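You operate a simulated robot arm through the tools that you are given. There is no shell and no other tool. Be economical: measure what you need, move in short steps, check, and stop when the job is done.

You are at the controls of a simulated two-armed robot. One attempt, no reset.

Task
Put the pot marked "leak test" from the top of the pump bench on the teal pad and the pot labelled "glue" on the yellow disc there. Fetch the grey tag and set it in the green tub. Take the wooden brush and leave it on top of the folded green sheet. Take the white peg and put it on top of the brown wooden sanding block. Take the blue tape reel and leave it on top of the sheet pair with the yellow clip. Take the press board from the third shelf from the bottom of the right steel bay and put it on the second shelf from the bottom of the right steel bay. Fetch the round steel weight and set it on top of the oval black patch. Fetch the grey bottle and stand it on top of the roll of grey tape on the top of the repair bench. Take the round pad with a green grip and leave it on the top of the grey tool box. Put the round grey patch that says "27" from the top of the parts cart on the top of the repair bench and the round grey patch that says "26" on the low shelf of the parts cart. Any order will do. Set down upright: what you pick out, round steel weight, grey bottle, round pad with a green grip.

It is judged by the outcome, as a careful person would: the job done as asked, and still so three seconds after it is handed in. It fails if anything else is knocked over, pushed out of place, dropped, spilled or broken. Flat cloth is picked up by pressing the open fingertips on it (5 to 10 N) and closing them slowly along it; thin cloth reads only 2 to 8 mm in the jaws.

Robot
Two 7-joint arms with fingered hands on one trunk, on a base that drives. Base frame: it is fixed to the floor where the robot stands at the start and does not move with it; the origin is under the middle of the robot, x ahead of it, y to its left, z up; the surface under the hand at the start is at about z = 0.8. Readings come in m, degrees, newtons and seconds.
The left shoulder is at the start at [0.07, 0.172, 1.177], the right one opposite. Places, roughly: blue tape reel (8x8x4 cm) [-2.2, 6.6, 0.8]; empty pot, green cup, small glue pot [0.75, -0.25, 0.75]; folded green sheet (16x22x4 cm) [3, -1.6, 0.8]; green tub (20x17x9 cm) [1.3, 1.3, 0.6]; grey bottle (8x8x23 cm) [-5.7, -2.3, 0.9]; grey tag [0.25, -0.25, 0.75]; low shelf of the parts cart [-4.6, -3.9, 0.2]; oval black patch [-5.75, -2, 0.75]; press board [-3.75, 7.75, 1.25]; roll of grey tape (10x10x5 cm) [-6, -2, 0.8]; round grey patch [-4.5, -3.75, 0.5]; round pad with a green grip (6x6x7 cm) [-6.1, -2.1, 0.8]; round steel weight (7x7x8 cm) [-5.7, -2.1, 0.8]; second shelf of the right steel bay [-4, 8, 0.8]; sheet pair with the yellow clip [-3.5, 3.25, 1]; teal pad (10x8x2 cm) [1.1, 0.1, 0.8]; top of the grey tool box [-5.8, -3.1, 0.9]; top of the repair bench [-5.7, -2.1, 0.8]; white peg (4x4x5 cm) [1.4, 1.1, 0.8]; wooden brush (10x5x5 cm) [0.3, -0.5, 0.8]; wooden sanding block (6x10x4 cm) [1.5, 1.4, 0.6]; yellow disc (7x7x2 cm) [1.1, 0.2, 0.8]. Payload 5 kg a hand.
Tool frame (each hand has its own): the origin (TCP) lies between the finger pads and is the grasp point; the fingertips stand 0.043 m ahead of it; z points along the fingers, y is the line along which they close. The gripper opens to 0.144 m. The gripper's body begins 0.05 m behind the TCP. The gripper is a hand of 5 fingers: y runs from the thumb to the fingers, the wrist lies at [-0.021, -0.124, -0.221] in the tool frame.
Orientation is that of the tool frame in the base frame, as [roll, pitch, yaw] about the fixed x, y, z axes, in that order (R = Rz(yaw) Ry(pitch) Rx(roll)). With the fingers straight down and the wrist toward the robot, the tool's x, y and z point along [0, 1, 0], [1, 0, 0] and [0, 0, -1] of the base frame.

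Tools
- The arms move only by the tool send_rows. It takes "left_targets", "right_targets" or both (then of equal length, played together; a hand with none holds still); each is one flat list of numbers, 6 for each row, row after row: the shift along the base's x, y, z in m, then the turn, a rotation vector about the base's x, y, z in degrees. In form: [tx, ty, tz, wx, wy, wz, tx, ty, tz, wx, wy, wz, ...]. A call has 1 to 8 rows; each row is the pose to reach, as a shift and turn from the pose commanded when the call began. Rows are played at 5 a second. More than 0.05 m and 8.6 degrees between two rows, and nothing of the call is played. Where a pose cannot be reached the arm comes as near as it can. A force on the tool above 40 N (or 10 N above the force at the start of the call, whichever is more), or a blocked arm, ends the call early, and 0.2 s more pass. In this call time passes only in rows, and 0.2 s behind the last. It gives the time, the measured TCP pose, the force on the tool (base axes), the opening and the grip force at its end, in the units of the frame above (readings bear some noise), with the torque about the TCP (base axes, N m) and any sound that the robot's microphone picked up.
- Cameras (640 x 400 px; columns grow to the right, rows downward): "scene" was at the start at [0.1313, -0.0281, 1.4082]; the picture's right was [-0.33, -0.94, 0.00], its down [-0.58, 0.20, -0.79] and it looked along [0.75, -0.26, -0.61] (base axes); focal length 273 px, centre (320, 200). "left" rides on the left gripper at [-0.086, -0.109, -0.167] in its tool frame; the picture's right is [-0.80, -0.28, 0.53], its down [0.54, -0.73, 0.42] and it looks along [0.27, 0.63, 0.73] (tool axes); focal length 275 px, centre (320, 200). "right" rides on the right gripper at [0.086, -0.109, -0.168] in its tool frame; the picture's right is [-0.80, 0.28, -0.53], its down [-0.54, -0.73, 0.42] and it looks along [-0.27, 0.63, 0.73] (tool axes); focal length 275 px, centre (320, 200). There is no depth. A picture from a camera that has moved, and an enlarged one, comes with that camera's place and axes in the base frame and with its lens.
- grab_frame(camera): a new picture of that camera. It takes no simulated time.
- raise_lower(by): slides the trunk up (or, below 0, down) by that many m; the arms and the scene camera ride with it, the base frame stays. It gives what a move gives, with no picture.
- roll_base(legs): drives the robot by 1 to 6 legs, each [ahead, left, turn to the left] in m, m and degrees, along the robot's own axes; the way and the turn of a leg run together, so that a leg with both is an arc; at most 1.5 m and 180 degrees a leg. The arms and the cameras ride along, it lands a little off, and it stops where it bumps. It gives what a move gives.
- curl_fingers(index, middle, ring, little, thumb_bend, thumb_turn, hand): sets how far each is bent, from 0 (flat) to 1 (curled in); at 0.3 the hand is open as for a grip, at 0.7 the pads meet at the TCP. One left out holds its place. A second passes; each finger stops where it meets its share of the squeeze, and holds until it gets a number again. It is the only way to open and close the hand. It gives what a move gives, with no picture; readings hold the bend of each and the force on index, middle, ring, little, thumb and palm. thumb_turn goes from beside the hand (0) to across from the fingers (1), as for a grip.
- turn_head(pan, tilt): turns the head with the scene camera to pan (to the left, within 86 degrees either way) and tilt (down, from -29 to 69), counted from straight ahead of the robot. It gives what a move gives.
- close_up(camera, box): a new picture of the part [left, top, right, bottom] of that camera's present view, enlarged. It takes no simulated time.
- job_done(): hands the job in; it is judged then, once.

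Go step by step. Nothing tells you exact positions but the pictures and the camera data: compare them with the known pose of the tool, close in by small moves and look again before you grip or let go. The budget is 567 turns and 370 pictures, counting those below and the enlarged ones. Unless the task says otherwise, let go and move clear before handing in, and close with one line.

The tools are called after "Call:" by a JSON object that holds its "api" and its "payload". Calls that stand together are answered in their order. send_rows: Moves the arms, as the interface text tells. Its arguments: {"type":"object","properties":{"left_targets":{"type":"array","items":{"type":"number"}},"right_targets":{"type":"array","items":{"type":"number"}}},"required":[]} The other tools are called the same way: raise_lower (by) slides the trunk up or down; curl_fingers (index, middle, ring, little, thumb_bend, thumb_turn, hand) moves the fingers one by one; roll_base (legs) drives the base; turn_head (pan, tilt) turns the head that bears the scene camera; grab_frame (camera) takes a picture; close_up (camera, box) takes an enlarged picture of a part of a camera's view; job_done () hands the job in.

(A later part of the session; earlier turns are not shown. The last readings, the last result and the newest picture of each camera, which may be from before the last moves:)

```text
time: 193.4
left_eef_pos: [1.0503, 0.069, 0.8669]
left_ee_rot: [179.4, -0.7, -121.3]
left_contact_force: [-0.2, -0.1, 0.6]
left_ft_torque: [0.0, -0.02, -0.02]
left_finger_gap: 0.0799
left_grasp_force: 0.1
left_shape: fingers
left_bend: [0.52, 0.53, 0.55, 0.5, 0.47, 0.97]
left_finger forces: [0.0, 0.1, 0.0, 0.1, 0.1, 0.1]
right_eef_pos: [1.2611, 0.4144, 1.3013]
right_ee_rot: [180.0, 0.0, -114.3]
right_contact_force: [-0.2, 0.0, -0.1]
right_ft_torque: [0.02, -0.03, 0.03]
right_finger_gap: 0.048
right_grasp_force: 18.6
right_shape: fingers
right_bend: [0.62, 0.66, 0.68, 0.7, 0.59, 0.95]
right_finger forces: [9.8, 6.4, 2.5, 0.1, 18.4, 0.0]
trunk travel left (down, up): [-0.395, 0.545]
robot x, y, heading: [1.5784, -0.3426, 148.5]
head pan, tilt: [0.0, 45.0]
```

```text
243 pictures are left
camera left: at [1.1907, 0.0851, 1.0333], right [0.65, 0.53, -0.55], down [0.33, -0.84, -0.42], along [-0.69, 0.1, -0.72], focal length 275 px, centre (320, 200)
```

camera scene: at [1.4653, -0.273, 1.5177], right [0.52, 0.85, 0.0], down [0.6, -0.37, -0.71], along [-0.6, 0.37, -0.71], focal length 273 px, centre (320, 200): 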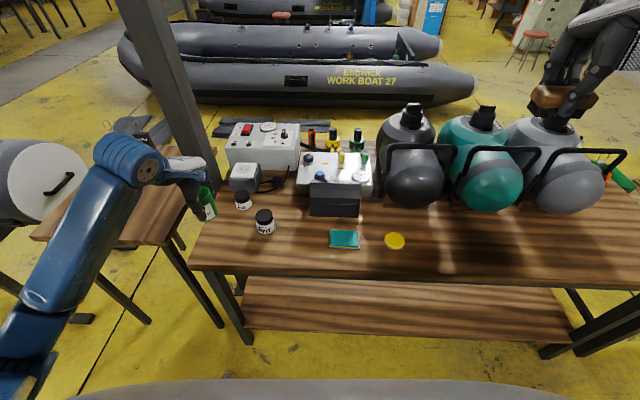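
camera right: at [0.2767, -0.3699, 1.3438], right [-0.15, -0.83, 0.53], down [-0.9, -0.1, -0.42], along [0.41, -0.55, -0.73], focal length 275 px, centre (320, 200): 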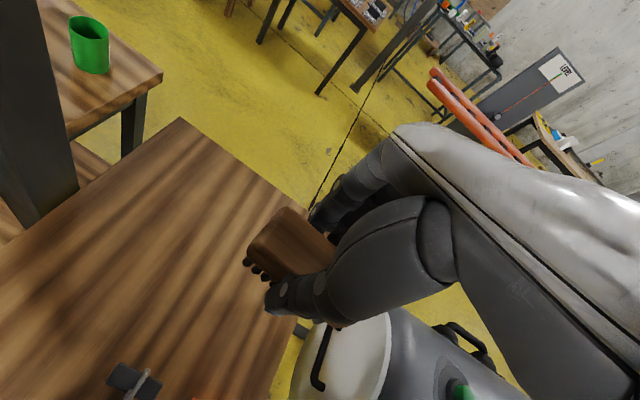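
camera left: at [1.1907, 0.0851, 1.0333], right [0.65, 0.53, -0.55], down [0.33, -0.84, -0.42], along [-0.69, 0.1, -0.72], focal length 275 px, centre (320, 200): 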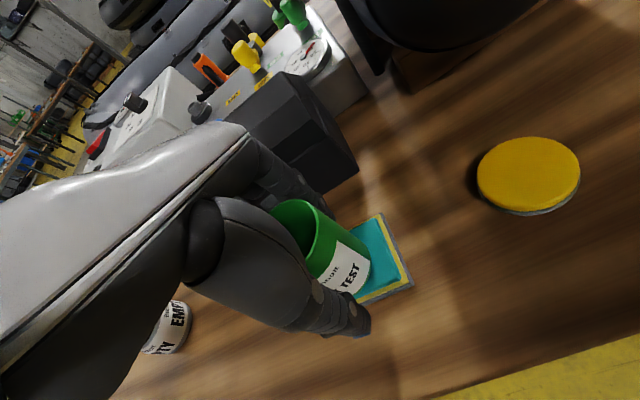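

Call:
{"api": "send_rows", "payload": {"left_targets": [0, 0, 0.03, 0, 0, 0, 0, 0, 0.06, 0, 0, 0, 0, 0, 0.1, 0, 0, 0, 0, 0, 0.14, 0, 0, 0]}}

Call:
{"api": "grab_frame", "payload": {"camera": "left"}}

```text
time: 194.5
left_eef_pos: [1.001, 0.0169, 0.9716]
left_ee_rot: [179.1, -7.6, -118.2]
left_contact_force: [-0.7, -0.3, 0.3]
left_ft_torque: [-0.01, 0.02, 0.0]
left_finger_gap: 0.0801
left_grasp_force: 0.1
left_shape: fingers
left_bend: [0.52, 0.53, 0.55, 0.5, 0.47, 0.98]
left_finger forces: [0.0, 0.0, 0.0, 0.0, 0.0, 0.0]
right_eef_pos: [1.2603, 0.4151, 1.3014]
right_ee_rot: [180.0, 0.0, -114.4]
right_contact_force: [-1.5, 0.6, -1.6]
right_ft_torque: [-0.03, 0.01, -0.01]
right_finger_gap: 0.0479
right_grasp_force: 18.8
right_shape: fingers
right_bend: [0.62, 0.66, 0.68, 0.7, 0.59, 0.95]
right_finger forces: [9.8, 6.4, 2.4, 0.1, 18.4, 0.0]
trunk travel left (down, up): [-0.395, 0.545]
robot x, y, heading: [1.5743, -0.3443, 148.5]
head pan, tilt: [0.0, 45.0]
stopped in row 4 (left hand): the arm was blocked; the commanded pose is now the measured one
```

```text
242 pictures are left
camera left: at [1.1489, 0.0593, 1.1252], right [0.58, 0.5, -0.64], down [0.35, -0.87, -0.36], along [-0.73, -0.02, -0.68], focal length 275 px, centre (320, 200)
```

left: 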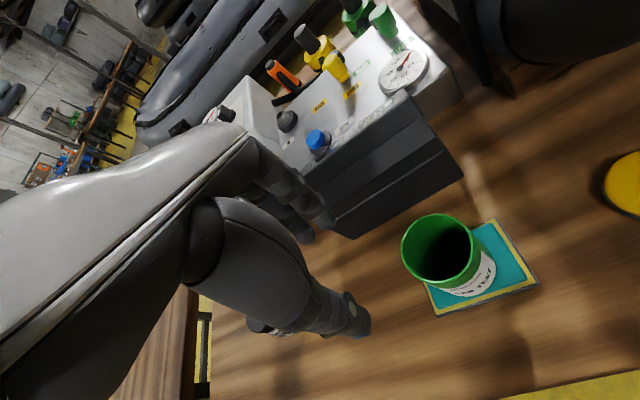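

The arm got blocked by its posture and drifted, but the cup stands fine on the pad. Move the hand up and toward my left gently.

Call:
{"api": "send_rows", "payload": {"left_targets": [-0.015, -0.03, 0.02, 0, 0, 0, -0.03, -0.06, 0.045, 0, 0, 0, -0.045, -0.09, 0.07, 0, 0, 0]}}

Call:
{"api": "grab_frame", "payload": {"camera": "scene"}}

```text
time: 195.3
left_eef_pos: [0.9559, -0.0748, 1.0433]
left_ee_rot: [179.3, -7.4, -118.4]
left_contact_force: [0.2, -0.1, 0.3]
left_ft_torque: [0.09, -0.01, 0.04]
left_finger_gap: 0.0798
left_grasp_force: 0.1
left_shape: fingers
left_bend: [0.52, 0.53, 0.55, 0.5, 0.47, 0.98]
left_finger forces: [0.0, 0.0, 0.0, 0.1, 0.0, 0.0]
right_eef_pos: [1.2604, 0.4133, 1.3017]
right_ee_rot: [180.0, 0.1, -114.3]
right_contact_force: [0.2, -0.3, -0.1]
right_ft_torque: [0.05, -0.03, 0.0]
right_finger_gap: 0.0478
right_grasp_force: 18.2
right_shape: fingers
right_bend: [0.62, 0.66, 0.68, 0.7, 0.59, 0.95]
right_finger forces: [9.8, 6.2, 2.4, 0.0, 18.4, 0.0]
trunk travel left (down, up): [-0.395, 0.545]
robot x, y, heading: [1.578, -0.3441, 148.7]
head pan, tilt: [0.0, 45.0]
```

```text
241 pictures are left
camera scene: at [1.4636, -0.2751, 1.5176], right [0.52, 0.85, 0.0], down [0.6, -0.37, -0.71], along [-0.6, 0.37, -0.71], focal length 273 px, centre (320, 200)
```

scene: 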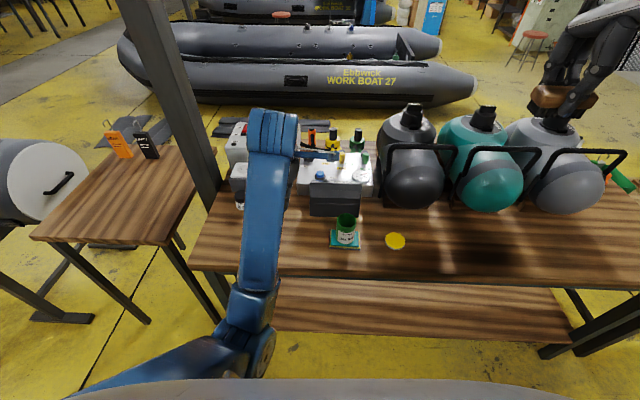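

All fine. Now straighten the hand and move over the glue pot.

Call:
{"api": "send_rows", "payload": {"left_targets": [-0.035, -0.014, 0, 2, -1, -1, -0.07, -0.028, 0, 4, -2, -2, -0.105, -0.042, 0, 6.5, -3.5, -3, -0.14, -0.055, 0, 6.5, -3.5, -3, -0.18, -0.07, 0, 6.5, -3.5, -3, -0.215, -0.085, 0, 6.5, -3.5, -3]}}

Call:
{"api": "curl_fingers", "payload": {"hand": "left", "index": 0.46, "middle": 0.46, "ring": 0.46, "little": 0.46, "thumb_bend": 0.45}}

Call:
{"api": "grab_frame", "payload": {"camera": "left"}}

Call:
{"api": "close_up", "payload": {"camera": "scene", "box": [180, 140, 340, 260]}}

```text
time: 196.7
left_eef_pos: [0.7411, -0.159, 1.0441]
left_ee_rot: [179.2, 0.0, -121.4]
left_contact_force: [-0.4, -0.1, -0.2]
left_ft_torque: [0.02, -0.05, 0.0]
left_finger_gap: 0.08
left_grasp_force: 0.1
left_shape: fingers
left_bend: [0.52, 0.53, 0.55, 0.5, 0.47, 0.98]
left_finger forces: [0.1, 0.1, 0.0, 0.0, 0.1, 0.0]
right_eef_pos: [1.2587, 0.4133, 1.3018]
right_ee_rot: [179.9, 0.1, -114.4]
right_contact_force: [-0.7, -0.3, -0.2]
right_ft_torque: [0.05, -0.01, -0.01]
right_finger_gap: 0.0478
right_grasp_force: 17.8
right_shape: fingers
right_bend: [0.62, 0.66, 0.68, 0.7, 0.59, 0.95]
right_finger forces: [9.8, 6.3, 2.4, 0.0, 18.4, 0.1]
trunk travel left (down, up): [-0.395, 0.545]
robot x, y, heading: [1.5769, -0.348, 148.4]
head pan, tilt: [0.0, 45.0]
```

```text
time: 197.7
left_eef_pos: [0.743, -0.1583, 1.0458]
left_ee_rot: [179.1, -0.2, -121.2]
left_contact_force: [-0.8, 0.2, 0.5]
left_ft_torque: [-0.01, 0.02, -0.02]
left_finger_gap: 0.0943
left_grasp_force: 0.0
left_shape: fingers
left_bend: [0.46, 0.46, 0.46, 0.46, 0.45, 0.98]
left_finger forces: [0.0, 0.0, 0.0, 0.0, 0.0, 0.1]
right_eef_pos: [1.2607, 0.4141, 1.3018]
right_ee_rot: [179.9, -0.1, -114.3]
right_contact_force: [-0.2, -0.7, -0.8]
right_ft_torque: [0.02, -0.01, 0.0]
right_finger_gap: 0.0477
right_grasp_force: 18.8
right_shape: fingers
right_bend: [0.62, 0.66, 0.68, 0.7, 0.59, 0.95]
right_finger forces: [9.8, 6.3, 2.4, 0.0, 18.3, 0.0]
trunk travel left (down, up): [-0.395, 0.545]
robot x, y, heading: [1.5778, -0.3395, 148.5]
head pan, tilt: [0.0, 45.0]
```

```text
240 pictures are left
camera left: at [0.882, -0.1433, 1.2105], right [0.65, 0.54, -0.54], down [0.33, -0.84, -0.43], along [-0.68, 0.1, -0.72], focal length 275 px, centre (320, 200)
```

left: 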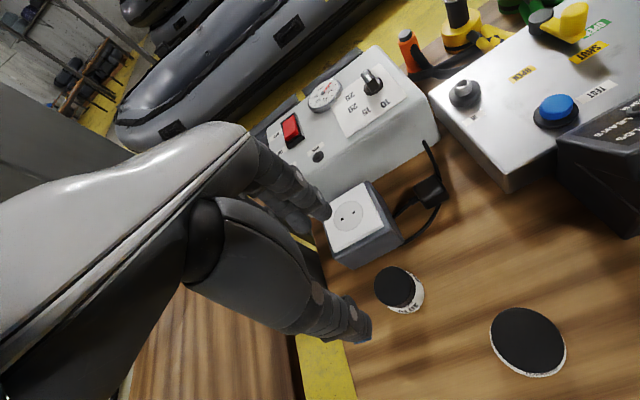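

```text
3.33 times, centred on (260, 200) of scene
camera zoom: at [1.4637, -0.2743, 1.5176], right [0.52, 0.85, 0.0], down [0.6, -0.37, -0.71], along [-0.6, 0.37, -0.71], focal length 910 px, centre (520, 200)
```

zoom: 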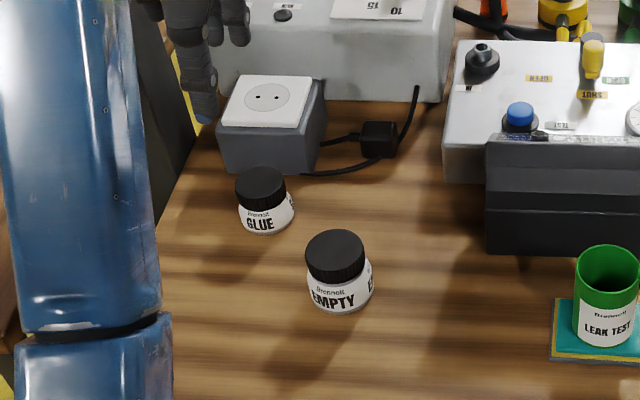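

Call:
{"api": "send_rows", "payload": {"left_targets": [-0.005, -0.002, -0.045, 0, 0, 0, -0.005, -0.002, -0.09, 0, 0, 0, -0.005, -0.002, -0.13, 0, 0, 0]}}

Call:
{"api": "grab_frame", "payload": {"camera": "left"}}

Call:
{"api": "close_up", "payload": {"camera": "scene", "box": [180, 140, 340, 260]}}

```text
time: 198.5
left_eef_pos: [0.7379, -0.1552, 0.9169]
left_ee_rot: [178.9, -0.1, -121.3]
left_contact_force: [0.2, -0.6, 0.8]
left_ft_torque: [-0.03, 0.03, 0.02]
left_finger_gap: 0.0942
left_grasp_force: 0.0
left_shape: fingers
left_bend: [0.46, 0.46, 0.46, 0.46, 0.45, 0.98]
left_finger forces: [0.0, 0.0, 0.0, 0.0, 0.0, 0.0]
right_eef_pos: [1.2601, 0.4149, 1.3019]
right_ee_rot: [180.0, -0.1, -114.3]
right_contact_force: [-0.2, -0.4, -1.6]
right_ft_torque: [0.0, 0.0, 0.0]
right_finger_gap: 0.048
right_grasp_force: 19.2
right_shape: fingers
right_bend: [0.62, 0.66, 0.68, 0.7, 0.59, 0.95]
right_finger forces: [9.8, 6.3, 2.3, 0.0, 18.4, 0.0]
trunk travel left (down, up): [-0.395, 0.545]
robot x, y, heading: [1.5783, -0.3439, 148.4]
head pan, tilt: [0.0, 45.0]
```

```text
238 pictures are left
camera left: at [0.8772, -0.1403, 1.0823], right [0.65, 0.54, -0.54], down [0.33, -0.84, -0.43], along [-0.69, 0.1, -0.72], focal length 275 px, centre (320, 200)
```

left: 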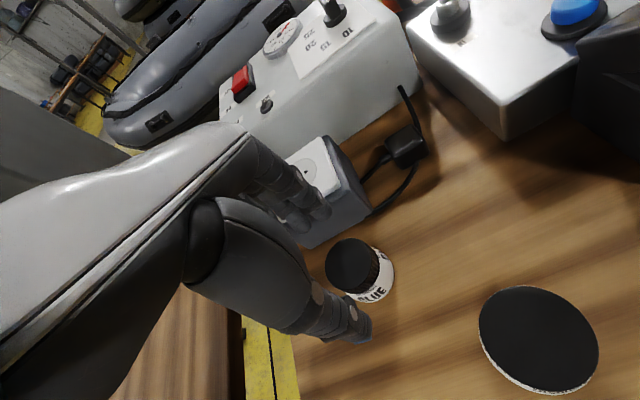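

```text
3.33 times, centred on (260, 200) of scene
camera zoom: at [1.4636, -0.2741, 1.5177], right [0.52, 0.85, 0.0], down [0.6, -0.37, -0.71], along [-0.6, 0.37, -0.71], focal length 910 px, centre (520, 200)
```

zoom: 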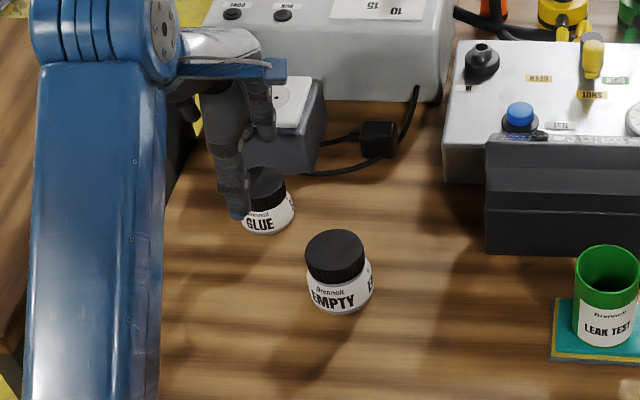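

Narrow the far fingers to stay clear of the socket box, then descend.

Call:
{"api": "curl_fingers", "payload": {"hand": "left", "index": 0.5, "middle": 0.5, "ring": 0.52, "little": 0.52, "thumb_bend": 0.42}}

Call:
{"api": "send_rows", "payload": {"left_targets": [0.003, -0.003, -0.02, 0, 0, 0, 0.003, -0.003, -0.04, 0, 0, 0, 0.003, -0.003, -0.062, 0, 0, 0]}}

Call:
{"api": "grab_frame", "payload": {"camera": "left"}}

```text
time: 199.5
left_eef_pos: [0.7376, -0.1575, 0.9166]
left_ee_rot: [179.2, -0.1, -121.3]
left_contact_force: [-0.6, -0.8, -0.2]
left_ft_torque: [0.01, 0.03, 0.0]
left_finger_gap: 0.093
left_grasp_force: 0.0
left_shape: fingers
left_bend: [0.5, 0.5, 0.52, 0.52, 0.42, 0.98]
left_finger forces: [0.1, 0.0, 0.0, 0.0, 0.0, 0.0]
right_eef_pos: [1.2605, 0.4151, 1.3024]
right_ee_rot: [180.0, 0.1, -114.3]
right_contact_force: [0.8, 0.6, -0.9]
right_ft_torque: [0.02, 0.02, 0.01]
right_finger_gap: 0.0477
right_grasp_force: 18.5
right_shape: fingers
right_bend: [0.62, 0.66, 0.68, 0.7, 0.59, 0.95]
right_finger forces: [9.8, 6.3, 2.4, 0.0, 18.4, 0.0]
trunk travel left (down, up): [-0.395, 0.545]
robot x, y, heading: [1.5745, -0.3437, 148.6]
head pan, tilt: [0.0, 45.0]
```

```text
time: 200.3
left_eef_pos: [0.7433, -0.1607, 0.8562]
left_ee_rot: [179.0, 0.0, -121.2]
left_contact_force: [8.7, -6.1, 6.7]
left_ft_torque: [0.25, 0.59, 0.23]
left_finger_gap: 0.0931
left_grasp_force: 5.7
left_shape: fingers
left_bend: [0.5, 0.52, 0.52, 0.52, 0.42, 0.98]
left_finger forces: [0.4, 11.7, 0.0, 0.0, 0.0, 0.0]
right_eef_pos: [1.2618, 0.4142, 1.303]
right_ee_rot: [179.8, -0.1, -114.2]
right_contact_force: [1.1, -0.1, -1.6]
right_ft_torque: [-0.01, 0.01, -0.02]
right_finger_gap: 0.0479
right_grasp_force: 19.4
right_shape: fingers
right_bend: [0.62, 0.66, 0.68, 0.7, 0.59, 0.95]
right_finger forces: [9.9, 6.4, 2.5, 0.0, 18.5, 0.0]
trunk travel left (down, up): [-0.395, 0.545]
robot x, y, heading: [1.5778, -0.3437, 148.6]
head pan, tilt: [0.0, 45.0]
```

```text
236 pictures are left
camera left: at [0.8824, -0.1447, 1.0199], right [0.65, 0.54, -0.54], down [0.33, -0.84, -0.44], along [-0.69, 0.1, -0.72], focal length 275 px, centre (320, 200)
```

left: 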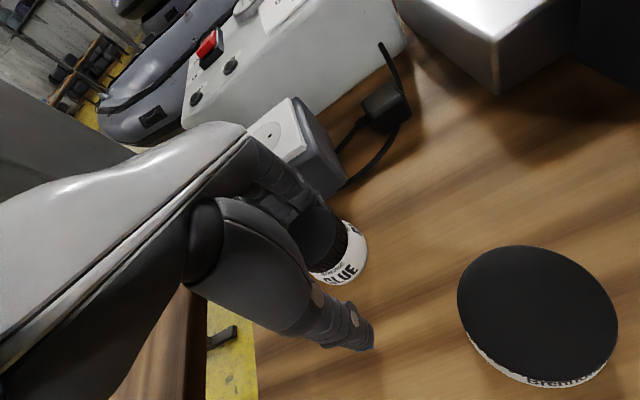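

A far finger touched the socket box. Raise and reconsider.

Call:
{"api": "send_rows", "payload": {"left_targets": [0.005, -0.003, 0.03, 0, 0, 0, 0.005, -0.003, 0.06, 0, 0, 0]}}

Call:
{"api": "close_up", "payload": {"camera": "scene", "box": [200, 150, 300, 225]}}

Call:
{"api": "close_up", "payload": {"camera": "left", "box": [220, 120, 440, 320]}}

```text
time: 200.9
left_eef_pos: [0.7483, -0.161, 0.9125]
left_ee_rot: [179.1, -0.1, -121.4]
left_contact_force: [0.8, -0.3, 0.3]
left_ft_torque: [0.0, 0.01, -0.01]
left_finger_gap: 0.0927
left_grasp_force: 0.2
left_shape: fingers
left_bend: [0.5, 0.5, 0.52, 0.52, 0.42, 0.98]
left_finger forces: [0.0, 0.0, 0.0, 0.0, 0.1, 0.0]
right_eef_pos: [1.2607, 0.4131, 1.3025]
right_ee_rot: [180.0, 0.0, -114.3]
right_contact_force: [0.9, 0.1, -0.9]
right_ft_torque: [0.06, 0.04, 0.0]
right_finger_gap: 0.0477
right_grasp_force: 18.6
right_shape: fingers
right_bend: [0.62, 0.66, 0.68, 0.7, 0.59, 0.95]
right_finger forces: [9.7, 6.4, 2.4, 0.0, 18.4, 0.0]
trunk travel left (down, up): [-0.395, 0.545]
robot x, y, heading: [1.5761, -0.3408, 148.4]
head pan, tilt: [0.0, 45.0]
```

```text
5.33 times, centred on (250, 188) of scene
camera zoom: at [1.4647, -0.2745, 1.5176], right [0.52, 0.85, 0.0], down [0.6, -0.37, -0.71], along [-0.6, 0.37, -0.71], focal length 1457 px, centre (693, 267)
```

zoom: 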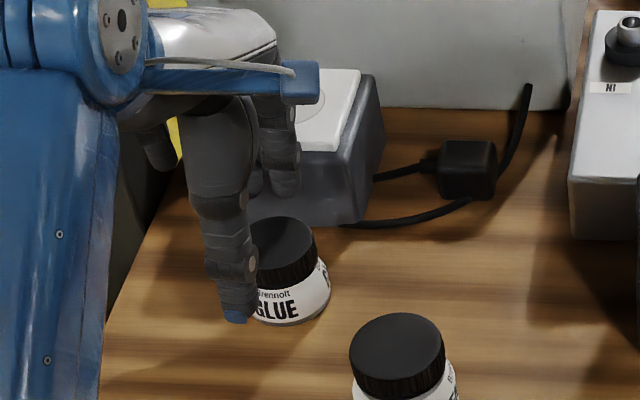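

```text
2.00 times, centred on (330, 220) of left
camera zoom: at [0.8869, -0.1456, 1.0778], right [0.65, 0.54, -0.54], down [0.33, -0.84, -0.43], along [-0.68, 0.1, -0.72], focal length 551 px, centre (300, 160)
```

zoom: 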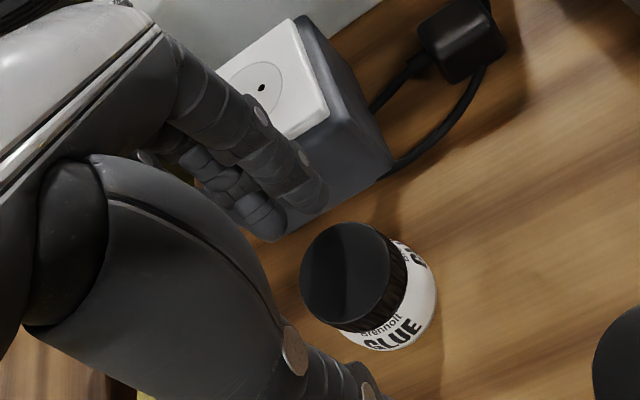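

The box is right behind the pot. I'll rotate the hand 45° so the far fingers go to the pot's back-right, clear of the box.

Call:
{"api": "send_rows", "payload": {"left_targets": [0, 0, 0.04, 0, 0, -7, -0.005, 0.003, 0.05, 0, 0, -14, -0.01, 0.006, 0.05, 0, 0, -21, -0.013, 0.008, 0.05, 0, 0, -29, -0.0165, 0.009, 0.05, 0, 0, -37, -0.0165, 0.009, 0.05, 0, 0, -45]}}

Call:
{"api": "grab_frame", "payload": {"camera": "left"}}

Call:
{"api": "close_up", "payload": {"camera": "scene", "box": [180, 130, 320, 235]}}

```text
time: 202.3
left_eef_pos: [0.7294, -0.1548, 0.9603]
left_ee_rot: [179.0, -0.1, -166.5]
left_contact_force: [0.3, 0.3, -0.1]
left_ft_torque: [-0.02, 0.02, 0.0]
left_finger_gap: 0.0928
left_grasp_force: 0.0
left_shape: fingers
left_bend: [0.5, 0.5, 0.52, 0.52, 0.42, 0.98]
left_finger forces: [0.0, 0.0, 0.1, 0.0, 0.0, 0.0]
right_eef_pos: [1.2601, 0.4138, 1.3019]
right_ee_rot: [180.0, 0.0, -114.3]
right_contact_force: [-0.3, -0.4, -0.9]
right_ft_torque: [-0.03, 0.01, -0.01]
right_finger_gap: 0.0476
right_grasp_force: 18.1
right_shape: fingers
right_bend: [0.62, 0.66, 0.68, 0.7, 0.59, 0.95]
right_finger forces: [9.8, 6.3, 2.4, 0.0, 18.5, 0.1]
trunk travel left (down, up): [-0.395, 0.545]
robot x, y, heading: [1.578, -0.3449, 148.3]
head pan, tilt: [0.0, 45.0]
```

```text
233 pictures are left
camera left: at [0.8391, -0.2429, 1.1255], right [0.84, -0.08, -0.54], down [-0.36, -0.83, -0.43], along [-0.41, 0.56, -0.72], focal length 275 px, centre (320, 200)
```

left: 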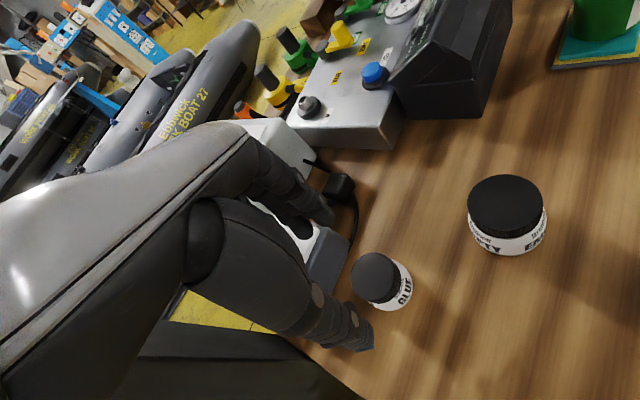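

```text
3.81 times, centred on (250, 182) of scene
camera zoom: at [1.4636, -0.2744, 1.5176], right [0.52, 0.85, 0.0], down [0.6, -0.37, -0.71], along [-0.6, 0.37, -0.71], focal length 1041 px, centre (587, 267)
```

zoom: 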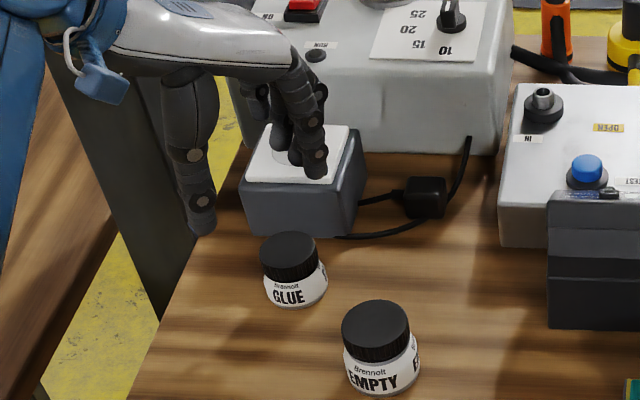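

Rotate a further 20° for more clearance from the box, then check.

Call:
{"api": "send_rows", "payload": {"left_targets": [0.001, 0.002, 0, 0, 0, -7, 0.002, 0.004, 0, 0, 0, -14, 0.003, 0.007, 0, 0, 0, -20, 0.003, 0.007, -0.03, 0, 0, -20]}}

Call:
{"api": "grab_frame", "payload": {"camera": "left"}}

Call:
{"api": "close_up", "payload": {"camera": "scene", "box": [180, 130, 320, 235]}}

```text
time: 203.3
left_eef_pos: [0.7294, -0.1478, 0.9306]
left_ee_rot: [179.0, -0.1, 173.5]
left_contact_force: [-0.1, -0.4, 0.0]
left_ft_torque: [-0.01, -0.04, 0.0]
left_finger_gap: 0.0928
left_grasp_force: 0.0
left_shape: fingers
left_bend: [0.5, 0.5, 0.52, 0.52, 0.42, 0.98]
left_finger forces: [0.0, 0.1, 0.1, 0.0, 0.0, 0.1]
right_eef_pos: [1.2589, 0.4132, 1.3009]
right_ee_rot: [-180.0, 0.1, -114.3]
right_contact_force: [-0.8, 0.0, -0.5]
right_ft_torque: [0.03, -0.04, -0.01]
right_finger_gap: 0.0477
right_grasp_force: 18.2
right_shape: fingers
right_bend: [0.62, 0.66, 0.68, 0.7, 0.59, 0.95]
right_finger forces: [9.7, 6.3, 2.5, 0.0, 18.4, 0.1]
trunk travel left (down, up): [-0.395, 0.545]
robot x, y, heading: [1.5771, -0.3451, 148.7]
head pan, tilt: [0.0, 45.0]
```

```text
231 pictures are left
camera left: at [0.8024, -0.2678, 1.0957], right [0.76, -0.36, -0.54], down [-0.62, -0.65, -0.43], along [-0.2, 0.66, -0.72], focal length 275 px, centre (320, 200)
```

left: 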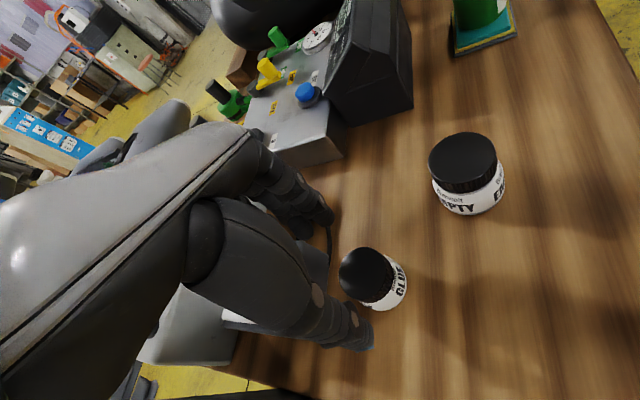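

```text
3.81 times, centred on (250, 182) of scene
camera zoom: at [1.4628, -0.2745, 1.5176], right [0.52, 0.85, 0.0], down [0.6, -0.37, -0.71], along [-0.6, 0.37, -0.71], focal length 1041 px, centre (587, 267)
```

zoom: 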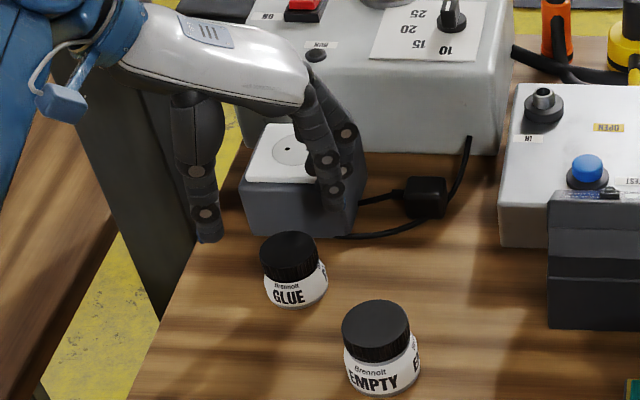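

Call:
{"api": "send_rows", "payload": {"left_targets": [-0.001, -0.005, -0.03, 0, 0, 0, -0.001, -0.005, -0.055, 0, 0, 0, -0.001, -0.005, -0.076, 0, 0, 0]}}

Call:
{"api": "grab_frame", "payload": {"camera": "left"}}

Call:
{"api": "close_up", "payload": {"camera": "scene", "box": [180, 130, 320, 235]}}

```text
time: 203.9
left_eef_pos: [0.7294, -0.1533, 0.8947]
left_ee_rot: [178.2, -0.8, 173.5]
left_contact_force: [13.2, -7.4, 15.7]
left_ft_torque: [0.6, 0.44, -0.35]
left_finger_gap: 0.0924
left_grasp_force: 11.7
left_shape: fingers
left_bend: [0.5, 0.5, 0.55, 0.52, 0.42, 0.98]
left_finger forces: [0.0, 0.0, 14.8, 9.0, 0.0, 0.1]
right_eef_pos: [1.2607, 0.4121, 1.3026]
right_ee_rot: [179.8, 0.1, -114.1]
right_contact_force: [-0.2, 0.6, -2.4]
right_ft_torque: [-0.01, -0.03, -0.01]
right_finger_gap: 0.0476
right_grasp_force: 18.4
right_shape: fingers
right_bend: [0.62, 0.66, 0.68, 0.7, 0.59, 0.95]
right_finger forces: [9.8, 6.3, 2.4, 0.2, 18.4, 0.1]
trunk travel left (down, up): [-0.395, 0.545]
robot x, y, heading: [1.5802, -0.3451, 148.5]
head pan, tilt: [0.0, 45.0]
stopped in row 2 (left hand): the force on the tool passed its limit at 49 N (the readings are from after the stop); the commanded pose is now the measured one
```

```text
229 pictures are left
camera left: at [0.8038, -0.2761, 1.0568], right [0.75, -0.36, -0.55], down [-0.63, -0.65, -0.44], along [-0.2, 0.68, -0.71], focal length 275 px, centre (320, 200)
```

left: 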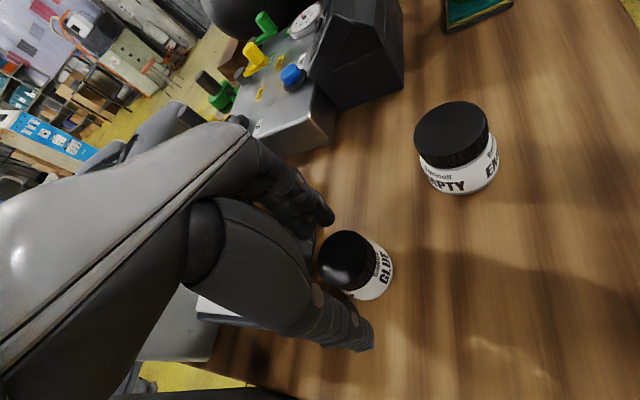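

```text
3.81 times, centred on (250, 182) of scene
camera zoom: at [1.4664, -0.2757, 1.5179], right [0.52, 0.85, 0.0], down [0.6, -0.37, -0.71], along [-0.6, 0.37, -0.71], focal length 1041 px, centre (587, 267)
```

zoom: 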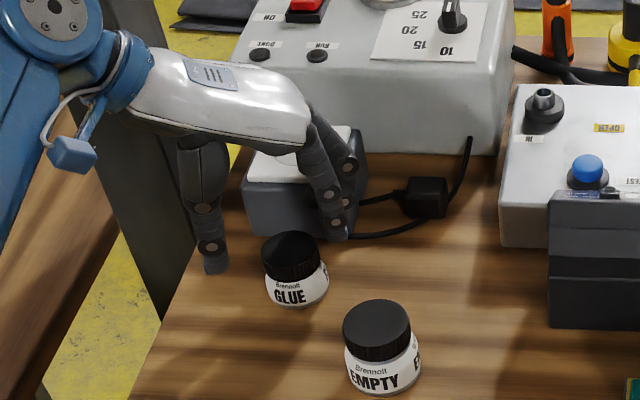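

Ring/little fingers hit the box. Raise and fold those two fingers away.

Call:
{"api": "send_rows", "payload": {"left_targets": [0, 0, 0.03, 0, 0, 0, 0, 0, 0.05, 0.8, 0, 0]}}

Call:
{"api": "curl_fingers", "payload": {"hand": "left", "ring": 1.0, "little": 1.0, "index": 0.48, "middle": 0.52}}

Call:
{"api": "grab_frame", "payload": {"camera": "left"}}

Call:
{"api": "close_up", "payload": {"camera": "scene", "box": [180, 130, 320, 235]}}

```text
time: 204.5
left_eef_pos: [0.7273, -0.1513, 0.9399]
left_ee_rot: [177.8, -0.7, 173.6]
left_contact_force: [-0.2, 0.7, 0.0]
left_ft_torque: [-0.02, 0.05, 0.01]
left_finger_gap: 0.0926
left_grasp_force: 0.0
left_shape: fingers
left_bend: [0.5, 0.5, 0.52, 0.52, 0.42, 0.98]
left_finger forces: [0.0, 0.0, 0.1, 0.0, 0.1, 0.1]
right_eef_pos: [1.2591, 0.413, 1.3013]
right_ee_rot: [-180.0, 0.1, -114.3]
right_contact_force: [0.2, -1.0, -1.8]
right_ft_torque: [0.04, 0.05, -0.03]
right_finger_gap: 0.0475
right_grasp_force: 18.5
right_shape: fingers
right_bend: [0.62, 0.66, 0.68, 0.7, 0.59, 0.95]
right_finger forces: [9.7, 6.4, 2.3, 0.1, 18.4, 0.0]
trunk travel left (down, up): [-0.395, 0.545]
robot x, y, heading: [1.5771, -0.346, 148.8]
head pan, tilt: [0.0, 45.0]
```

```text
time: 205.5
left_eef_pos: [0.7282, -0.1519, 0.9409]
left_ee_rot: [177.7, -0.9, 173.7]
left_contact_force: [-0.4, -1.7, -1.0]
left_ft_torque: [0.0, 0.0, 0.01]
left_finger_gap: 0.0962
left_grasp_force: 0.0
left_shape: fingers
left_bend: [0.48, 0.52, 1.0, 1.0, 0.42, 0.98]
left_finger forces: [0.1, 0.0, 0.0, 0.0, 0.0, 0.0]
right_eef_pos: [1.2588, 0.4143, 1.2998]
right_ee_rot: [-180.0, 0.0, -114.4]
right_contact_force: [-0.1, -0.1, -0.5]
right_ft_torque: [0.02, 0.02, -0.02]
right_finger_gap: 0.0479
right_grasp_force: 17.9
right_shape: fingers
right_bend: [0.62, 0.66, 0.68, 0.7, 0.59, 0.95]
right_finger forces: [9.8, 6.3, 2.4, 0.0, 18.4, 0.0]
trunk travel left (down, up): [-0.395, 0.545]
robot x, y, heading: [1.5773, -0.3418, 148.6]
head pan, tilt: [0.0, 45.0]
```

```text
227 pictures are left
camera left: at [0.8022, -0.2763, 1.1021], right [0.75, -0.35, -0.56], down [-0.62, -0.64, -0.45], along [-0.2, 0.68, -0.7], focal length 275 px, centre (320, 200)
```

left: 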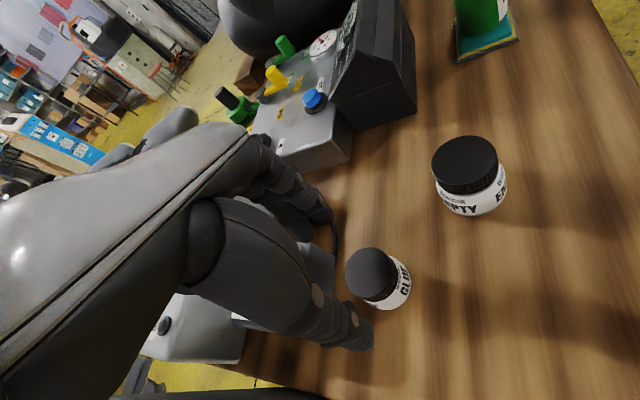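

```text
3.81 times, centred on (250, 182) of scene
camera zoom: at [1.464, -0.2744, 1.5176], right [0.52, 0.85, 0.0], down [0.6, -0.37, -0.71], along [-0.6, 0.37, -0.71], focal length 1041 px, centre (587, 267)
```

zoom: 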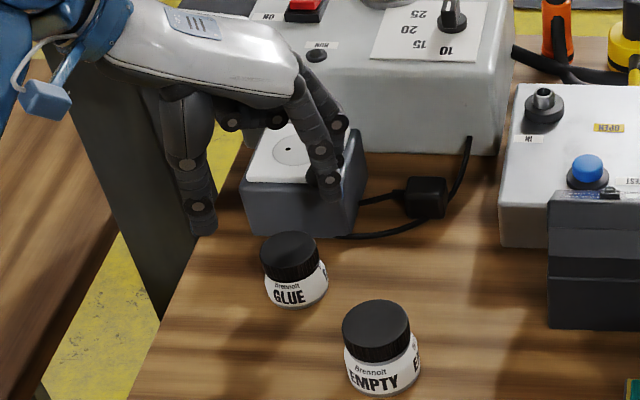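

Folded fingers will pass just above the box top if I grip the lid high. Descend to TCP z≈0.866.

Call:
{"api": "send_rows", "payload": {"left_targets": [0.004, -0.002, -0.025, 0, 0, 0, 0.004, -0.002, -0.05, 0, 0, 0, 0.004, -0.002, -0.075, 0, 0, 0]}}

Call:
{"api": "grab_frame", "payload": {"camera": "left"}}

Call:
{"api": "close_up", "payload": {"camera": "scene", "box": [180, 130, 320, 235]}}

```text
time: 206.3
left_eef_pos: [0.732, -0.1516, 0.864]
left_ee_rot: [177.6, -0.7, 173.6]
left_contact_force: [0.0, 0.7, -0.3]
left_ft_torque: [-0.02, 0.01, 0.01]
left_finger_gap: 0.0959
left_grasp_force: 0.1
left_shape: fingers
left_bend: [0.48, 0.52, 1.0, 1.0, 0.42, 0.98]
left_finger forces: [0.0, 0.0, 0.0, 0.1, 0.1, 0.0]
right_eef_pos: [1.2581, 0.4136, 1.3009]
right_ee_rot: [-180.0, 0.0, -114.3]
right_contact_force: [0.6, 0.3, -0.3]
right_ft_torque: [0.01, -0.01, -0.01]
right_finger_gap: 0.048
right_grasp_force: 18.4
right_shape: fingers
right_bend: [0.62, 0.66, 0.68, 0.7, 0.59, 0.95]
right_finger forces: [9.8, 6.3, 2.3, 0.0, 18.5, 0.1]
trunk travel left (down, up): [-0.395, 0.545]
robot x, y, heading: [1.5736, -0.3436, 148.5]
head pan, tilt: [0.0, 45.0]
```

```text
225 pictures are left
camera left: at [0.8059, -0.2772, 1.0254], right [0.76, -0.35, -0.56], down [-0.62, -0.64, -0.45], along [-0.2, 0.68, -0.7], focal length 275 px, centre (320, 200)
```

left: 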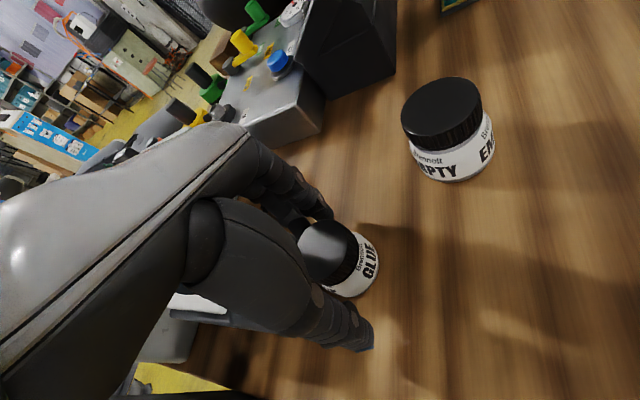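

```text
3.81 times, centred on (250, 182) of scene
camera zoom: at [1.4633, -0.2743, 1.5176], right [0.52, 0.85, 0.0], down [0.6, -0.37, -0.71], along [-0.6, 0.37, -0.71], focal length 1041 px, centre (587, 267)
```

zoom: 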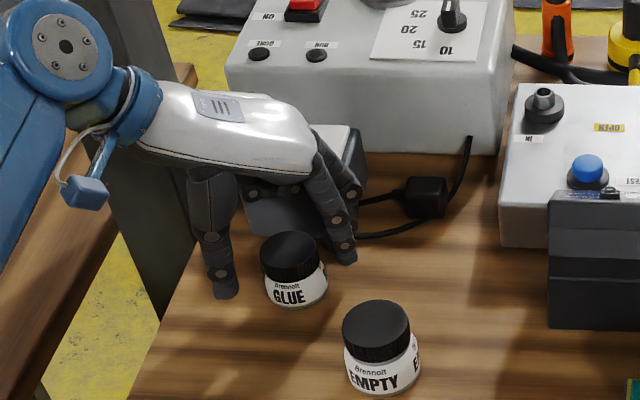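

Straddling the pot without contact. Close index, middle and thumb.

Call:
{"api": "curl_fingers", "payload": {"hand": "left", "index": 0.64, "middle": 0.64, "thumb_bend": 0.64}}

Call:
{"api": "close_up", "payload": {"camera": "scene", "box": [180, 130, 320, 235]}}

```text
time: 207.3
left_eef_pos: [0.7311, -0.1522, 0.8645]
left_ee_rot: [177.6, -0.7, 173.6]
left_contact_force: [-0.2, 0.5, -0.2]
left_ft_torque: [-0.02, 0.0, 0.0]
left_finger_gap: 0.0559
left_grasp_force: 9.9
left_shape: fingers
left_bend: [0.58, 0.63, 1.0, 1.0, 0.57, 0.97]
left_finger forces: [8.2, 1.8, 0.0, 0.0, 10.6, 0.0]
right_eef_pos: [1.2593, 0.4141, 1.3015]
right_ee_rot: [180.0, 0.0, -114.4]
right_contact_force: [0.0, 0.8, -1.9]
right_ft_torque: [0.03, 0.02, -0.01]
right_finger_gap: 0.0477
right_grasp_force: 18.4
right_shape: fingers
right_bend: [0.62, 0.66, 0.68, 0.7, 0.59, 0.95]
right_finger forces: [9.8, 6.3, 2.4, 0.0, 18.4, 0.1]
trunk travel left (down, up): [-0.395, 0.545]
robot x, y, heading: [1.5793, -0.3407, 148.5]
head pan, tilt: [0.0, 45.0]
```

```text
3.81 times, centred on (250, 182) of scene
camera zoom: at [1.4636, -0.2743, 1.5176], right [0.52, 0.85, 0.0], down [0.6, -0.37, -0.71], along [-0.6, 0.37, -0.71], focal length 1041 px, centre (587, 267)
```

zoom: 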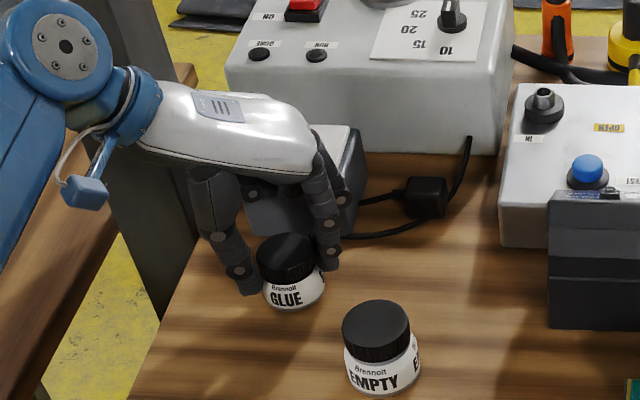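

Good grip (10 N). Lift slightly outward from the box.

Call:
{"api": "send_rows", "payload": {"left_targets": [0.004, -0.002, 0.02, 0, 0, 0, 0.01, -0.006, 0.05, 0, 0, 0, 0.01, -0.006, 0.09, 0, 0, 0, 0.01, -0.006, 0.14, 0, 0, 0]}}

Call:
{"api": "grab_frame", "payload": {"camera": "scene"}}

```text
time: 208.3
left_eef_pos: [0.7426, -0.1598, 1.0039]
left_ee_rot: [177.8, -0.7, 173.6]
left_contact_force: [0.5, -0.8, -2.0]
left_ft_torque: [0.0, 0.05, 0.02]
left_finger_gap: 0.0562
left_grasp_force: 9.7
left_shape: fingers
left_bend: [0.58, 0.63, 1.0, 1.0, 0.57, 0.97]
left_finger forces: [8.2, 1.9, 0.1, 0.0, 10.4, 0.0]
right_eef_pos: [1.2604, 0.4138, 1.3012]
right_ee_rot: [179.9, 0.0, -114.3]
right_contact_force: [1.0, -0.4, -0.9]
right_ft_torque: [0.02, 0.03, 0.01]
right_finger_gap: 0.0476
right_grasp_force: 17.9
right_shape: fingers
right_bend: [0.62, 0.66, 0.68, 0.7, 0.59, 0.95]
right_finger forces: [9.8, 6.4, 2.5, 0.1, 18.4, 0.0]
trunk travel left (down, up): [-0.395, 0.545]
robot x, y, heading: [1.5752, -0.3422, 148.2]
head pan, tilt: [0.0, 45.0]
```

```text
222 pictures are left
camera scene: at [1.465, -0.2742, 1.5176], right [0.52, 0.85, 0.0], down [0.6, -0.37, -0.71], along [-0.6, 0.37, -0.71], focal length 273 px, centre (320, 200)
```

scene: 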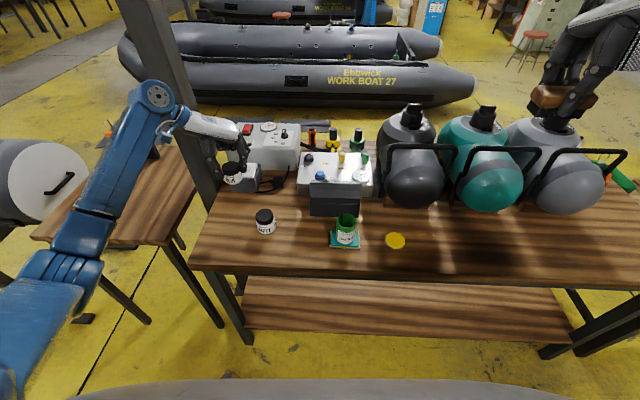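

Raise, pull the hand toward me, then shift the base right so the disc is comfortably in the left arm's reach.

Call:
{"api": "raise_lower", "payload": {"by": 0.2}}

Call:
{"api": "send_rows", "payload": {"left_targets": [0.03, -0.02, 0, 0, 0, 0, 0.065, -0.043, 0, 0, 0, 0, 0.1, -0.067, 0, 0, 0, 7, 0.1, -0.067, 0, 0, 0, 14, 0.1, -0.067, 0, 0, 0, 21, 0.1, -0.067, 0, 0, 0, 28, 0.1, -0.067, 0, 0, 0, 35]}}

Call:
{"api": "roll_base", "payload": {"legs": [[-0.03, -0.38, 0]]}}

Call:
{"api": "grab_frame", "payload": {"camera": "scene"}}

Call:
{"api": "grab_frame", "payload": {"camera": "left"}}

```text
time: 210.5
left_eef_pos: [0.7414, -0.1596, 1.2056]
left_ee_rot: [177.8, -0.8, 173.6]
left_contact_force: [0.3, -1.1, -0.5]
left_ft_torque: [0.01, 0.01, -0.01]
left_finger_gap: 0.0562
left_grasp_force: 10.1
left_shape: fingers
left_bend: [0.58, 0.63, 1.0, 1.0, 0.57, 0.97]
left_finger forces: [8.3, 1.9, 0.1, 0.0, 10.4, 0.1]
right_eef_pos: [1.2596, 0.4133, 1.5018]
right_ee_rot: [179.9, 0.1, -114.2]
right_contact_force: [0.1, -0.1, -1.8]
right_ft_torque: [0.0, 0.01, -0.01]
right_finger_gap: 0.0478
right_grasp_force: 18.4
right_shape: fingers
right_bend: [0.62, 0.66, 0.68, 0.7, 0.59, 0.95]
right_finger forces: [9.8, 6.3, 2.3, 0.1, 18.3, 0.0]
trunk travel left (down, up): [-0.595, 0.345]
robot x, y, heading: [1.5765, -0.3448, 148.8]
head pan, tilt: [0.0, 45.0]
```

```text
time: 212.1
left_eef_pos: [0.8414, -0.2271, 1.2056]
left_ee_rot: [177.7, -0.8, -151.3]
left_contact_force: [0.1, 0.7, -1.6]
left_ft_torque: [-0.01, 0.02, 0.01]
left_finger_gap: 0.056
left_grasp_force: 10.5
left_shape: fingers
left_bend: [0.58, 0.63, 1.0, 1.0, 0.57, 0.97]
left_finger forces: [8.1, 2.0, 0.1, 0.1, 10.2, 0.0]
right_eef_pos: [1.2595, 0.4153, 1.5007]
right_ee_rot: [180.0, 0.0, -114.2]
right_contact_force: [0.0, -1.0, -1.1]
right_ft_torque: [-0.01, 0.0, 0.0]
right_finger_gap: 0.0481
right_grasp_force: 19.0
right_shape: fingers
right_bend: [0.62, 0.66, 0.68, 0.7, 0.59, 0.95]
right_finger forces: [9.8, 6.4, 2.4, 0.0, 18.4, 0.0]
trunk travel left (down, up): [-0.595, 0.345]
robot x, y, heading: [1.5755, -0.3421, 148.5]
head pan, tilt: [0.0, 45.0]
```

```text
time: 214.5
left_eef_pos: [1.0654, 0.0828, 1.2054]
left_ee_rot: [177.6, -0.7, -151.4]
left_contact_force: [-0.5, 0.0, -0.2]
left_ft_torque: [0.04, 0.01, 0.01]
left_finger_gap: 0.0561
left_grasp_force: 10.0
left_shape: fingers
left_bend: [0.58, 0.63, 1.0, 1.0, 0.57, 0.97]
left_finger forces: [8.2, 1.8, 0.1, 0.1, 10.3, 0.0]
right_eef_pos: [1.4829, 0.7232, 1.5018]
right_ee_rot: [179.9, 0.1, -114.2]
right_contact_force: [-1.0, -0.6, -0.9]
right_ft_torque: [0.06, -0.02, -0.02]
right_finger_gap: 0.0479
right_grasp_force: 18.4
right_shape: fingers
right_bend: [0.62, 0.66, 0.68, 0.7, 0.59, 0.95]
right_finger forces: [9.8, 6.3, 2.4, 0.1, 18.4, 0.0]
trunk travel left (down, up): [-0.595, 0.345]
robot x, y, heading: [1.8023, -0.0342, 148.5]
head pan, tilt: [0.0, 45.0]
```

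```text
221 pictures are left
camera scene: at [1.6872, 0.0347, 1.7176], right [0.52, 0.85, 0.0], down [0.6, -0.37, -0.71], along [-0.6, 0.37, -0.71], focal length 273 px, centre (320, 200)
```

scene: 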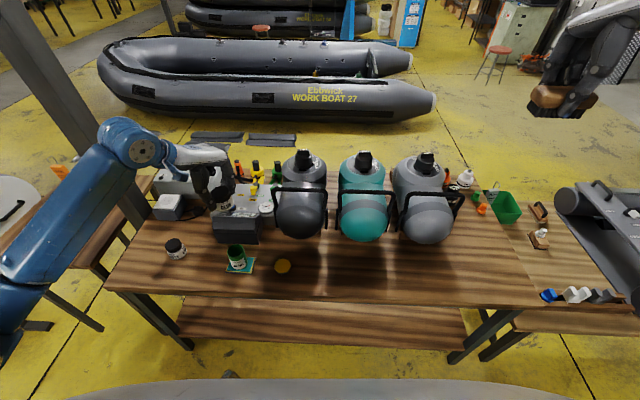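

```text
220 pictures are left
camera left: at [1.1971, 0.0235, 1.3664], right [0.82, 0.15, -0.56], down [-0.14, -0.88, -0.45], along [-0.56, 0.44, -0.7], focal length 275 px, centre (320, 200)
```

left: 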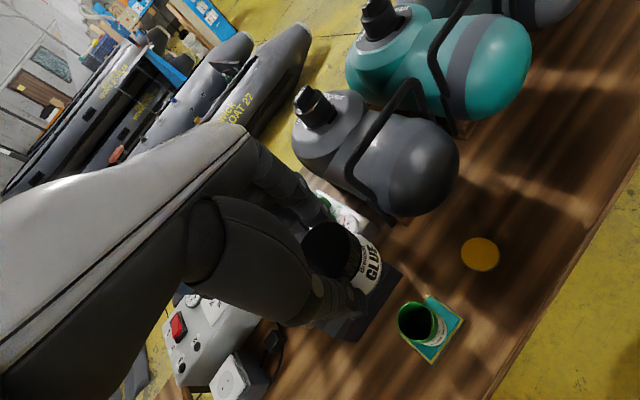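

Move over the yellow disc at (1.144,0.20) and lower.

Call:
{"api": "send_rows", "payload": {"left_targets": [0.022, 0.037, 0, 0, 0, 0, 0.044, 0.074, 0, 0, 0, 0, 0.066, 0.11, 0, 0, 0, 0]}}

Call:
{"api": "raise_lower", "payload": {"by": -0.25}}

Call:
{"api": "grab_frame", "payload": {"camera": "left"}}

Call:
{"api": "close_up", "payload": {"camera": "scene", "box": [200, 180, 340, 290]}}

```text
time: 215.3
left_eef_pos: [1.1323, 0.196, 1.2026]
left_ee_rot: [177.8, -0.9, -151.2]
left_contact_force: [0.3, 0.0, -1.4]
left_ft_torque: [-0.03, 0.02, 0.01]
left_finger_gap: 0.0562
left_grasp_force: 10.6
left_shape: fingers
left_bend: [0.58, 0.63, 1.0, 1.0, 0.57, 0.97]
left_finger forces: [8.2, 2.0, 0.1, 0.0, 10.5, 0.1]
right_eef_pos: [1.483, 0.7272, 1.5007]
right_ee_rot: [-179.9, -0.1, -114.1]
right_contact_force: [0.0, 1.7, -1.2]
right_ft_torque: [0.0, 0.02, 0.01]
right_finger_gap: 0.0476
right_grasp_force: 18.2
right_shape: fingers
right_bend: [0.62, 0.66, 0.68, 0.7, 0.59, 0.95]
right_finger forces: [9.7, 6.3, 2.4, 0.0, 18.4, 0.0]
trunk travel left (down, up): [-0.595, 0.345]
robot x, y, heading: [1.8035, -0.0314, 148.6]
head pan, tilt: [0.0, 45.0]
```

```text
time: 217.9
left_eef_pos: [1.1304, 0.1948, 0.9533]
left_ee_rot: [177.8, -0.7, -151.4]
left_contact_force: [0.3, 0.5, -1.4]
left_ft_torque: [0.01, -0.03, 0.03]
left_finger_gap: 0.0558
left_grasp_force: 10.2
left_shape: fingers
left_bend: [0.58, 0.63, 1.0, 1.0, 0.57, 0.97]
left_finger forces: [8.2, 1.9, 0.0, 0.0, 10.4, 0.0]
right_eef_pos: [1.484, 0.7241, 1.2517]
right_ee_rot: [180.0, 0.0, -114.2]
right_contact_force: [-0.9, 0.4, -1.5]
right_ft_torque: [0.02, 0.0, 0.01]
right_finger_gap: 0.048
right_grasp_force: 18.3
right_shape: fingers
right_bend: [0.62, 0.66, 0.68, 0.7, 0.59, 0.95]
right_finger forces: [9.9, 6.3, 2.4, 0.1, 18.3, 0.1]
trunk travel left (down, up): [-0.345, 0.595]
robot x, y, heading: [1.8, -0.0344, 148.4]
head pan, tilt: [0.0, 45.0]
```

```text
219 pictures are left
camera left: at [1.2643, 0.1358, 1.115], right [0.82, 0.15, -0.56], down [-0.14, -0.88, -0.44], along [-0.56, 0.44, -0.7], focal length 275 px, centre (320, 200)
```

left: 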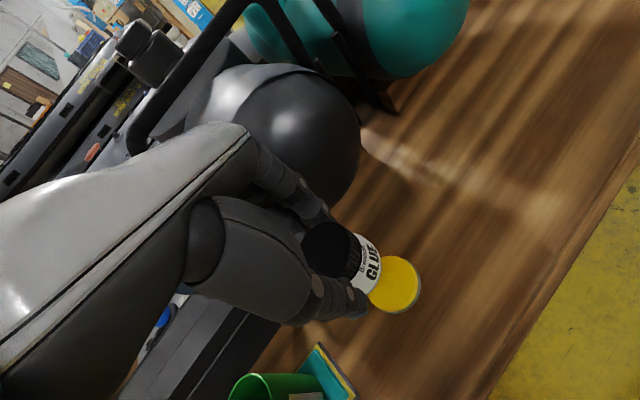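

```text
3.64 times, centred on (270, 235) of scene
camera zoom: at [1.6889, 0.0367, 1.4677], right [0.52, 0.85, 0.0], down [0.6, -0.37, -0.71], along [-0.6, 0.37, -0.71], focal length 993 px, centre (502, 73)
```

zoom: 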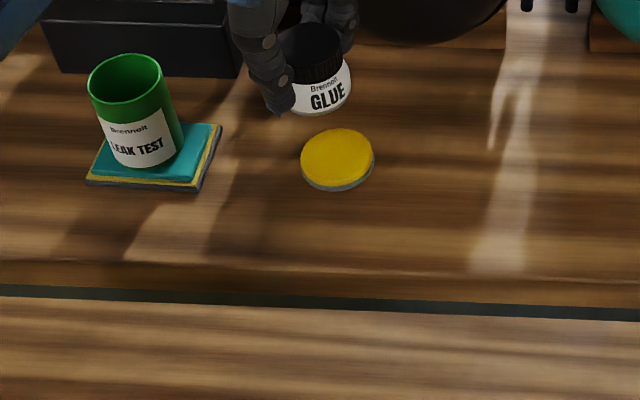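

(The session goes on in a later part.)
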